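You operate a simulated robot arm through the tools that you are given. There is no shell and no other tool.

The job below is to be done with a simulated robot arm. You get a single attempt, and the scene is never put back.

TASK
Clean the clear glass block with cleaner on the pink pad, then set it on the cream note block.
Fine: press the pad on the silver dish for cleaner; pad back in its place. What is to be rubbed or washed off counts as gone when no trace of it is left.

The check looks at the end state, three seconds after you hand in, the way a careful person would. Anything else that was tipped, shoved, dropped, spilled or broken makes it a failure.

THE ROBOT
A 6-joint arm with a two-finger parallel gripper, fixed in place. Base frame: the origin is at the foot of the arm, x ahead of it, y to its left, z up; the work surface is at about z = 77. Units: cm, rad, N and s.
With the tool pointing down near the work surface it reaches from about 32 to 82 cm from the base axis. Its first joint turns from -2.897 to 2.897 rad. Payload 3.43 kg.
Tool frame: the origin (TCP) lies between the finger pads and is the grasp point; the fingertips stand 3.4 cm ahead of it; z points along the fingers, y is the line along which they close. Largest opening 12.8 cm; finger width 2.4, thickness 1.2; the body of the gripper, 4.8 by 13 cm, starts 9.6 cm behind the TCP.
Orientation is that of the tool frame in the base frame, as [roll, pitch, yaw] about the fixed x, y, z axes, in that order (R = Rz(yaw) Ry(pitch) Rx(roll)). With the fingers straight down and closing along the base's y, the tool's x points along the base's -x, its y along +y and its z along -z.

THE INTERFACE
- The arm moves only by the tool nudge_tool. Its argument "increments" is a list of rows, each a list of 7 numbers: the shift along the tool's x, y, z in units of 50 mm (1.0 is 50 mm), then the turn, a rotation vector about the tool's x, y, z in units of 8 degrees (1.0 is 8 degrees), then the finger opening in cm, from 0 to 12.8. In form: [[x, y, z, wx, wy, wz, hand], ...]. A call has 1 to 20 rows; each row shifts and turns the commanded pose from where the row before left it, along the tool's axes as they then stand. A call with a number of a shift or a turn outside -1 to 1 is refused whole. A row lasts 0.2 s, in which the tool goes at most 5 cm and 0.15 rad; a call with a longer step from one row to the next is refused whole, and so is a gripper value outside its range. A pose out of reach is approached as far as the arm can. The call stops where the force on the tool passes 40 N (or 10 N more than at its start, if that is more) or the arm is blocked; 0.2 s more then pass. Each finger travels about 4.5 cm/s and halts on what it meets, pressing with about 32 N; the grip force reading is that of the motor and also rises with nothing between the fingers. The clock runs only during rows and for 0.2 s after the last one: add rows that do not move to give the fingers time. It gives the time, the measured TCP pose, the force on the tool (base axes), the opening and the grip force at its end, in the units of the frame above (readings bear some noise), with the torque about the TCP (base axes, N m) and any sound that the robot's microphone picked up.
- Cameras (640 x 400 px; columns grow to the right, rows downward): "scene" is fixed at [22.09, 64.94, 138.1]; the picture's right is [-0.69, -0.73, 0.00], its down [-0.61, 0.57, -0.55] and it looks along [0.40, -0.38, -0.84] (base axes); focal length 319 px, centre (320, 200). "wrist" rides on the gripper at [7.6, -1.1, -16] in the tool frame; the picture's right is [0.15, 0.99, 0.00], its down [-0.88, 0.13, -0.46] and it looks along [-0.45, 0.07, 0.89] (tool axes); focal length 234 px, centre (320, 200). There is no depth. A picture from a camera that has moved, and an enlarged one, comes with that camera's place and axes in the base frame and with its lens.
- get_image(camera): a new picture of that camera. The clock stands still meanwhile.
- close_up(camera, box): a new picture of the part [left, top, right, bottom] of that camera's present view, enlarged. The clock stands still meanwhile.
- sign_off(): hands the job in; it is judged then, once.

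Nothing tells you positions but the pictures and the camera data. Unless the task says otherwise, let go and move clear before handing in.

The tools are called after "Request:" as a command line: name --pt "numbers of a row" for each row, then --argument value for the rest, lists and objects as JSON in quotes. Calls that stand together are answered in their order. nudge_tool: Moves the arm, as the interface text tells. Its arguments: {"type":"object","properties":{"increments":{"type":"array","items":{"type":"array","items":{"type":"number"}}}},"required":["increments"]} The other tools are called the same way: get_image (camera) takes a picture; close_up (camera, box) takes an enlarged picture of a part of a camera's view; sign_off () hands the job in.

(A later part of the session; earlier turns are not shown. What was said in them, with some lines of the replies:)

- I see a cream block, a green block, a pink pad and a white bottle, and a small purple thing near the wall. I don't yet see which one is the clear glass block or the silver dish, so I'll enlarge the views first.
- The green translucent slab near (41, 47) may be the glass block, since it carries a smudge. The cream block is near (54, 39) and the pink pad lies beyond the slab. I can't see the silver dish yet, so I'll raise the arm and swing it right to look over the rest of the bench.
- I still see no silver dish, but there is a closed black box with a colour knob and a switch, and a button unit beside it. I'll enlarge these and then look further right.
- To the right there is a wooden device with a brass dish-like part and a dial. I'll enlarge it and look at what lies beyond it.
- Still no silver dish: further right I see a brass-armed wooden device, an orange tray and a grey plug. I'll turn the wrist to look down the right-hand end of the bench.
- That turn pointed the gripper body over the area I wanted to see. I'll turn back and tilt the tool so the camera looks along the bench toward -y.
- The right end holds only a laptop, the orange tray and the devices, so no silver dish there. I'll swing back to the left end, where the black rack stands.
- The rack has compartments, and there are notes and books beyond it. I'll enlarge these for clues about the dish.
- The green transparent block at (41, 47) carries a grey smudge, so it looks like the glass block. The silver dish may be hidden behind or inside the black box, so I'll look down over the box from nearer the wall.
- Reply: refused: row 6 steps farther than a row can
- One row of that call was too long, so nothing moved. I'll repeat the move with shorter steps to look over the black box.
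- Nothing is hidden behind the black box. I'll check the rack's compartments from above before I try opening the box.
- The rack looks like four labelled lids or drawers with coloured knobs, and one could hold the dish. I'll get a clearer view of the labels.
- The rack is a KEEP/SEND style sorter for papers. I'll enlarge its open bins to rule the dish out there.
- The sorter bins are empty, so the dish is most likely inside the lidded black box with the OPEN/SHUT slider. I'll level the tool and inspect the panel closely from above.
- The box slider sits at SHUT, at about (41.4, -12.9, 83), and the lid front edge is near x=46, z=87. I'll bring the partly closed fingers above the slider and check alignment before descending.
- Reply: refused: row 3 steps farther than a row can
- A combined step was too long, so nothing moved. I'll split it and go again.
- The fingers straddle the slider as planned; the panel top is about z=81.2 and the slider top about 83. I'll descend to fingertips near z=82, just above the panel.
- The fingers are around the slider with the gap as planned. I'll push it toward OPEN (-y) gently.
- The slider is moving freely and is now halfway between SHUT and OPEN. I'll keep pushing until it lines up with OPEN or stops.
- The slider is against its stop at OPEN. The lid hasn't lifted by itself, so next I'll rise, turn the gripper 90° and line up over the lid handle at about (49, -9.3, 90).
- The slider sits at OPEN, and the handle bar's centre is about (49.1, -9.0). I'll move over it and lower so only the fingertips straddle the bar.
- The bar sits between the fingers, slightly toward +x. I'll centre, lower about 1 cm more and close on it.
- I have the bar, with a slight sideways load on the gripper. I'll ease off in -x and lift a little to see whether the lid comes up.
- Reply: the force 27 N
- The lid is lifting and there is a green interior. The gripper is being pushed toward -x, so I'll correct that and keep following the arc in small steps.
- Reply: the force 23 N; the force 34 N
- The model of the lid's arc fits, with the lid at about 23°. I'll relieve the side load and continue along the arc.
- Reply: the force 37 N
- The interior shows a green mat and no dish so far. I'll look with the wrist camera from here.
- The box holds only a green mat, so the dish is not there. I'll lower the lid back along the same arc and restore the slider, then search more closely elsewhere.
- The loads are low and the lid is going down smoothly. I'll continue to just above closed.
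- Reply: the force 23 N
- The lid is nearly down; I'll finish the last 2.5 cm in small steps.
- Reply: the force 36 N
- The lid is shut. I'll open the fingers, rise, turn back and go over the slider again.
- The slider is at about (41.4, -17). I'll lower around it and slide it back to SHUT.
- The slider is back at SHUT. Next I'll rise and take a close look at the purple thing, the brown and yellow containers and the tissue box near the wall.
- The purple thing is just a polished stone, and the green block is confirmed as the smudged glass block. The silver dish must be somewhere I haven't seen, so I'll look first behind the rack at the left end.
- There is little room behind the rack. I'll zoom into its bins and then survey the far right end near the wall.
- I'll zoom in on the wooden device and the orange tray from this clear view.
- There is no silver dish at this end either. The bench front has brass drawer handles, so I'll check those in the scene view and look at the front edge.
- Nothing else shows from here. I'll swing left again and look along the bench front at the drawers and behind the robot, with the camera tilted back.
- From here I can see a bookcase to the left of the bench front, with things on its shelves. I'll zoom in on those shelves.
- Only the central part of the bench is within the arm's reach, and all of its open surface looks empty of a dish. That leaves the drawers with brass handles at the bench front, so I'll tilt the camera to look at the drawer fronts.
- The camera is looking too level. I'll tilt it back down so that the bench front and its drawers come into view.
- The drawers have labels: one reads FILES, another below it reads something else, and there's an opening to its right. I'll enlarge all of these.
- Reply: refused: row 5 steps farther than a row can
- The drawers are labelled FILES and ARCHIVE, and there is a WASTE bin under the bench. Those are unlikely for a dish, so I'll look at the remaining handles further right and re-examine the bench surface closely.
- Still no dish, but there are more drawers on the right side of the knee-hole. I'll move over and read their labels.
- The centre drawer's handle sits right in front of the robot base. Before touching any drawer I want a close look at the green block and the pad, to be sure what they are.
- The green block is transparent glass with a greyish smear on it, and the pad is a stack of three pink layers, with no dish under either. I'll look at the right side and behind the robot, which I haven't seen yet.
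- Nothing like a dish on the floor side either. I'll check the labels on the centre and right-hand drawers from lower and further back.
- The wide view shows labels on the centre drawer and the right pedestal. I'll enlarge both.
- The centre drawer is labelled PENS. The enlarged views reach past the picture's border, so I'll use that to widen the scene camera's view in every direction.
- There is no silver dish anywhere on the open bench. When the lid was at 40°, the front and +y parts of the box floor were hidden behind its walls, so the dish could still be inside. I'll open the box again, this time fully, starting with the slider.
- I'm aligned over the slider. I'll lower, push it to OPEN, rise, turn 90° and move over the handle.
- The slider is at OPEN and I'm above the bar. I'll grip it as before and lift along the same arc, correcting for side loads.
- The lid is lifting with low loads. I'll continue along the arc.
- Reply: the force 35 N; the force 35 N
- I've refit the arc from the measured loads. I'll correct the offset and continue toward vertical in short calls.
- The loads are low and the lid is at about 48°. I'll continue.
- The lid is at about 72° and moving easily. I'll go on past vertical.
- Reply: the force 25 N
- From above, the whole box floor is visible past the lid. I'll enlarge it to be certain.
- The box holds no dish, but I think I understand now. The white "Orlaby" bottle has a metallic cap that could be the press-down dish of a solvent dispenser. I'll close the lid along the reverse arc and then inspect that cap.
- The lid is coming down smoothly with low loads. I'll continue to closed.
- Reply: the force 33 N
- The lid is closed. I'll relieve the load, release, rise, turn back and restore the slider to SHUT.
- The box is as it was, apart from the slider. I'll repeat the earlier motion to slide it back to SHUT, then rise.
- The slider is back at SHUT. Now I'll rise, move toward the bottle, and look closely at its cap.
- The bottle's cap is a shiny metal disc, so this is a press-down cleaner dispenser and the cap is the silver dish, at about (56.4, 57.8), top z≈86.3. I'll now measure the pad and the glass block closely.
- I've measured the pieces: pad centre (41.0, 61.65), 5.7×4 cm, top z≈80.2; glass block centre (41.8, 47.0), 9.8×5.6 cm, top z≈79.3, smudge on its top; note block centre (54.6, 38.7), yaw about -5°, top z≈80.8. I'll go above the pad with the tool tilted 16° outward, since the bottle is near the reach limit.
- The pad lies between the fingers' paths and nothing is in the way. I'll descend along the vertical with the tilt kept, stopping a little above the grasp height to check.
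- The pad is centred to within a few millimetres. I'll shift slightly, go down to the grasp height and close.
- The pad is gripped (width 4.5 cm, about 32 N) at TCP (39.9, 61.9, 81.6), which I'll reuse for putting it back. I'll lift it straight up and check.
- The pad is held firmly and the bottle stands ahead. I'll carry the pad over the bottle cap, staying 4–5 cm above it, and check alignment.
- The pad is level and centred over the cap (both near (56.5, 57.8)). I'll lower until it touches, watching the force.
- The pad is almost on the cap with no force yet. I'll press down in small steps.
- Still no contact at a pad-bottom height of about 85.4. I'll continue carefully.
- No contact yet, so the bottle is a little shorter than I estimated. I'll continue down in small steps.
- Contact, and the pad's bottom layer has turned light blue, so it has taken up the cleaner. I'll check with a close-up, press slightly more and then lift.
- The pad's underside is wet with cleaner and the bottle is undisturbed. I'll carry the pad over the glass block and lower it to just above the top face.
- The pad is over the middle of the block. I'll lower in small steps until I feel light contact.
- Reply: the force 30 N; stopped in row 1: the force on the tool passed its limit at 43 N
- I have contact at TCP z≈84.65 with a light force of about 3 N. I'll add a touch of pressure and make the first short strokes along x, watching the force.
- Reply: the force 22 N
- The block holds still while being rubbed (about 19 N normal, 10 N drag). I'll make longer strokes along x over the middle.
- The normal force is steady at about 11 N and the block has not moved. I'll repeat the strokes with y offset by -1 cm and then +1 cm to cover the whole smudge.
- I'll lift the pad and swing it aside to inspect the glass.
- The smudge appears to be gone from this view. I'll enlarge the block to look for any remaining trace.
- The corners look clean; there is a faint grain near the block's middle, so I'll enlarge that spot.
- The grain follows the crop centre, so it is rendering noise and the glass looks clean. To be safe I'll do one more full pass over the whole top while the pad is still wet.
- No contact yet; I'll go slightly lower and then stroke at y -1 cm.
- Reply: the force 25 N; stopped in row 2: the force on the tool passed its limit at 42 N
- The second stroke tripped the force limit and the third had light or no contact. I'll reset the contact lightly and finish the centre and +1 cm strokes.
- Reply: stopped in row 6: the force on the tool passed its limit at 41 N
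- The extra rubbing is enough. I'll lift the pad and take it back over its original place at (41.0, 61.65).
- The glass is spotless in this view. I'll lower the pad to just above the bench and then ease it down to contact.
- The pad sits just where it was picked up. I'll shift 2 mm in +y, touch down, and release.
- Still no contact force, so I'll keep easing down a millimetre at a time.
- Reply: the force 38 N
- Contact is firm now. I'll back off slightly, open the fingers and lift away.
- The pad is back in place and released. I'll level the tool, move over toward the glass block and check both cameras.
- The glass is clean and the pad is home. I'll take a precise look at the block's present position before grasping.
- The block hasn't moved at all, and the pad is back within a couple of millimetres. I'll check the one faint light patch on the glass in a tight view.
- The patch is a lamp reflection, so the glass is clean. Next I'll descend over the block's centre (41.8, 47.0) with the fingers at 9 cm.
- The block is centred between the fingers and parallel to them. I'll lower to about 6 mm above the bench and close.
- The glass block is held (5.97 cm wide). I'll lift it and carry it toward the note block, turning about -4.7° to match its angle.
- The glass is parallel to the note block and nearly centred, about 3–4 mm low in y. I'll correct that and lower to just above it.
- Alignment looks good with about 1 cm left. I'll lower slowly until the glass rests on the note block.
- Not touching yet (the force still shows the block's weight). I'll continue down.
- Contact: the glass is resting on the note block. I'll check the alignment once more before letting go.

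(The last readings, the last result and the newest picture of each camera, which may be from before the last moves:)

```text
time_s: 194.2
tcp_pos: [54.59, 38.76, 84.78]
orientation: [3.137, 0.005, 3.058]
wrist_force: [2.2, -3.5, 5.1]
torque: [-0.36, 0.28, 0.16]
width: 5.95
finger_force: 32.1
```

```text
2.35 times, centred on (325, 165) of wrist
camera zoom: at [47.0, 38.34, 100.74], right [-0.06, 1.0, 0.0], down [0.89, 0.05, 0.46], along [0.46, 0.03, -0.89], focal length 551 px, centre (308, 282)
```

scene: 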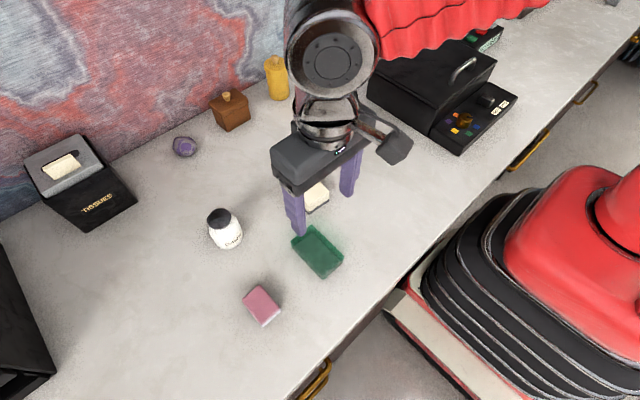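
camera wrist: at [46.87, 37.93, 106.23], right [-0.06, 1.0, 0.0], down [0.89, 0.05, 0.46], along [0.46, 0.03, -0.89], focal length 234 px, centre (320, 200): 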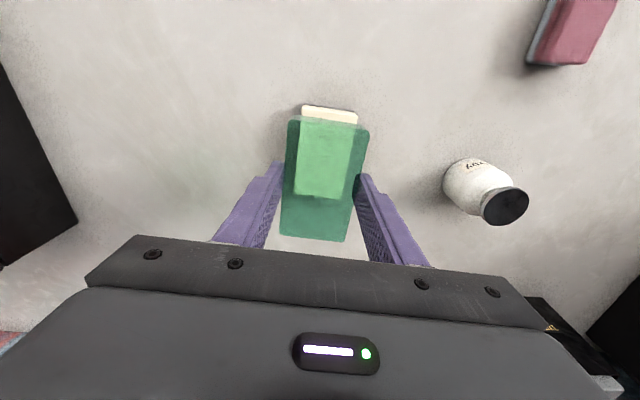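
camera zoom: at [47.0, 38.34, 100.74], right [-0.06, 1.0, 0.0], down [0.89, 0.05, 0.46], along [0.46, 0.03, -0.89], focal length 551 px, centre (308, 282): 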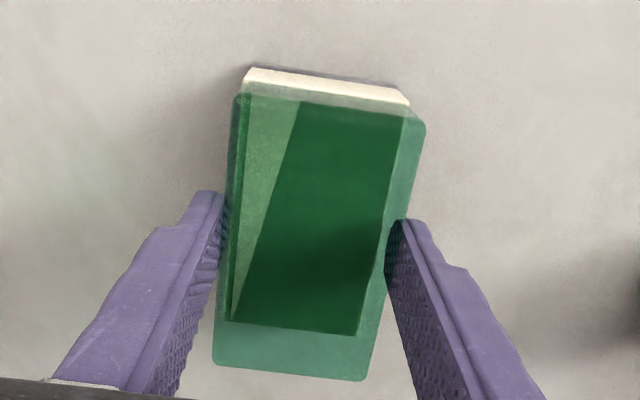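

The glass lies squarely on the note block. I'll open the fingers and lift straight up.

Request:
nudge_tool --pt "0 0 -0.01 0 0 0 6" --pt "0 0 0 0 0 0 7" --pt "0 0 0 0 0 0 8.5" --pt "0 0 0 0 0 0 8.5" --pt "0 0 0 0 0 0 8.5" --pt "0 0 -0.3 0 0 0 8.5" --pt "0 0 -0.8 0 0 0 8.5" --pt "0 0 -0.9 0 0 0 8.5" --pt "0 0 -0.9 0 0 0 8.5"

Request:
nudge_tool --pt "0 -0.9 -0.2 0 0 0 8.5" --pt "0 -0.9 0 0 0 0 8.5" --pt "0 -0.9 0 0 0 0 8.5" --pt "0 0 0 0 0 0 8.5"

Request:
get_image --camera "scene"

Request:
close_up --camera "scene" --box '[250, 130, 370, 240]'

Request:
get_image --camera "wrist"

```text
time_s: 196.2
tcp_pos: [54.36, 38.87, 99.35]
orientation: [3.14, 0.004, 3.058]
wrist_force: [0.2, -0.3, -0.3]
torque: [0.0, -0.01, -0.01]
width: 8.52
finger_force: 0.1
```

```text
time_s: 197.2
tcp_pos: [53.19, 25.54, 100.24]
orientation: [3.138, 0.003, 3.058]
wrist_force: [0.0, -0.7, 0.6]
torque: [-0.04, 0.0, 0.03]
width: 8.5
finger_force: 0.1
```

```text
taken
```

scene: 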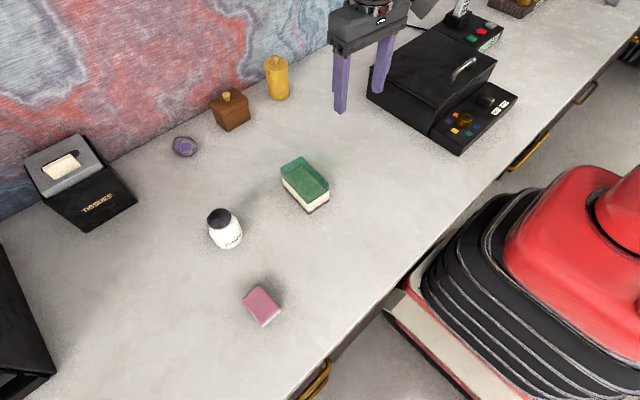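

```text
3.64 times, centred on (310, 185) of scene
camera zoom: at [22.09, 64.94, 138.1], right [-0.69, -0.73, 0.0], down [-0.61, 0.57, -0.55], along [0.4, -0.38, -0.84], focal length 1161 px, centre (356, 254)
```

zoom: 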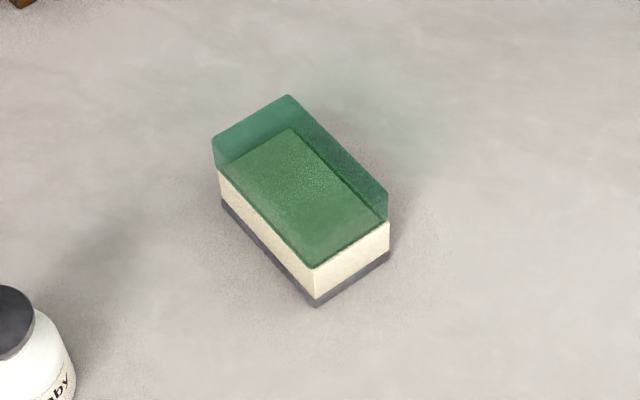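

```text
taken
camera wrist: at [45.54, 24.91, 116.14], right [-0.06, 1.0, 0.0], down [0.89, 0.05, 0.46], along [0.46, 0.03, -0.89], focal length 234 px, centre (320, 200)
```

wrist: 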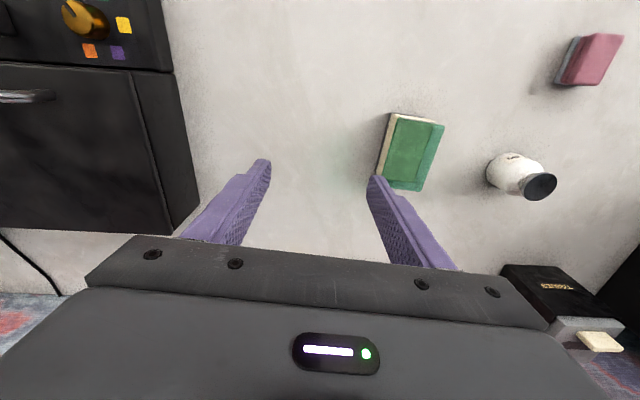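

The glass sits squarely on the note block, the pad is in its place, the bottle is upright and the black box is shut. I'll take a final close look at the glass on its visible faces.

Request:
close_up --camera "scene" --box '[275, 150, 335, 215]'

Request:
close_up --camera "wrist" --box '[370, 105, 450, 195]'

Request:
close_up --camera "scene" --box '[360, 20, 540, 160]'

Request:
close_up --camera "scene" --box '[190, 190, 300, 340]'

```text
6.15 times, centred on (305, 182) of scene
camera zoom: at [22.09, 64.94, 138.1], right [-0.69, -0.73, 0.0], down [-0.61, 0.57, -0.55], along [0.4, -0.38, -0.84], focal length 1965 px, centre (412, 308)
```

zoom: 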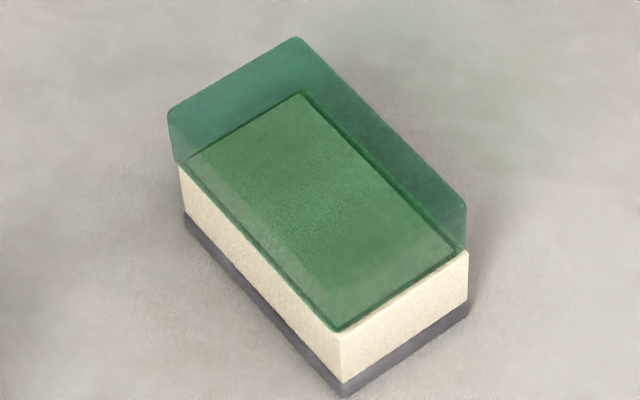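

```text
4.44 times, centred on (410, 150) of wrist
camera zoom: at [45.54, 24.91, 116.14], right [-0.06, 1.0, 0.0], down [0.89, 0.05, 0.46], along [0.46, 0.03, -0.89], focal length 1041 px, centre (-80, 422)
```

zoom: 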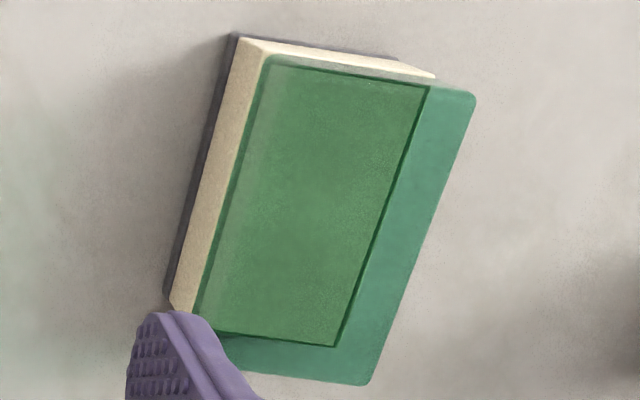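

```text
2.86 times, centred on (450, 90) of scene
camera zoom: at [22.09, 64.94, 138.1], right [-0.69, -0.73, 0.0], down [-0.61, 0.57, -0.55], along [0.4, -0.38, -0.84], focal length 912 px, centre (-51, 514)
```

zoom: 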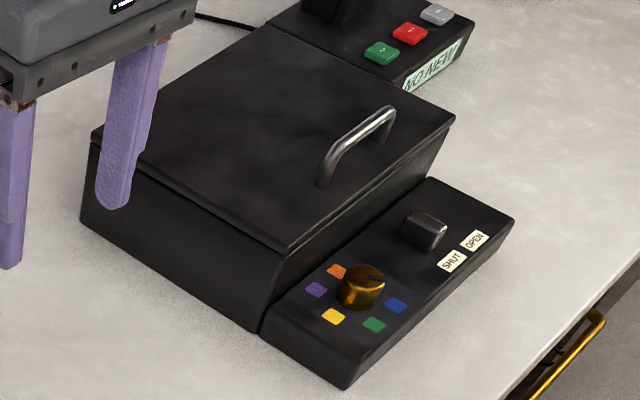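

```text
2.67 times, centred on (245, 265) of scene
camera zoom: at [22.09, 64.94, 138.1], right [-0.69, -0.73, 0.0], down [-0.61, 0.57, -0.55], along [0.4, -0.38, -0.84], focal length 852 px, centre (520, 27)
```

zoom: 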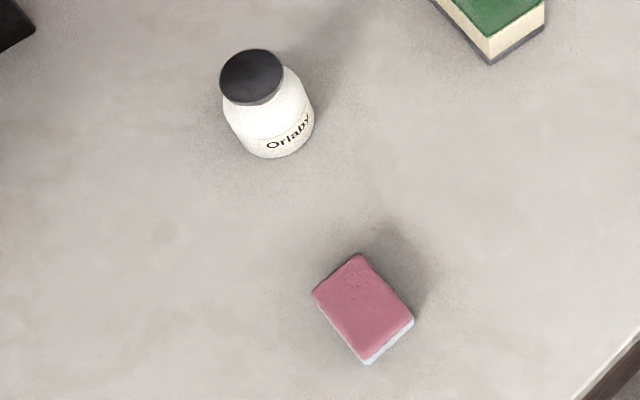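

The glass is clean on all visible faces and stable on the cream note block. The pad is back in its place, the bottle is upright, and the box is shut with its slider at SHUT as at the start. The arm is clear, so I'm handing in.

Request:
sign_off

```text
The job is handed in.
```

The glass block is clean and sitting squarely on the cream note block, and the pink pad is back in its place. The job is handed in.

- **Glass block:** I took the green transparent block with the grey smear on its top to be the "clear" one, as I saw no other glass block. After rubbing I found no trace of the smear on any visible face. I never saw its underside.
- **Silver dish:** this turned out to be the metal cap of the white "Orlaby" bottle. When I pressed the pad on it, the pad's bottom layer turned pale blue and stayed wet. The bottle stayed upright and did not move.
- **Pad:** it is within a few millimetres of where it started, with its bottom layer still wet with cleaner.
- **Black box:** while looking for the dish I opened its lid twice. I closed it each time, and the slider is back at SHUT.

Nothing else was moved, tipped or spilled.
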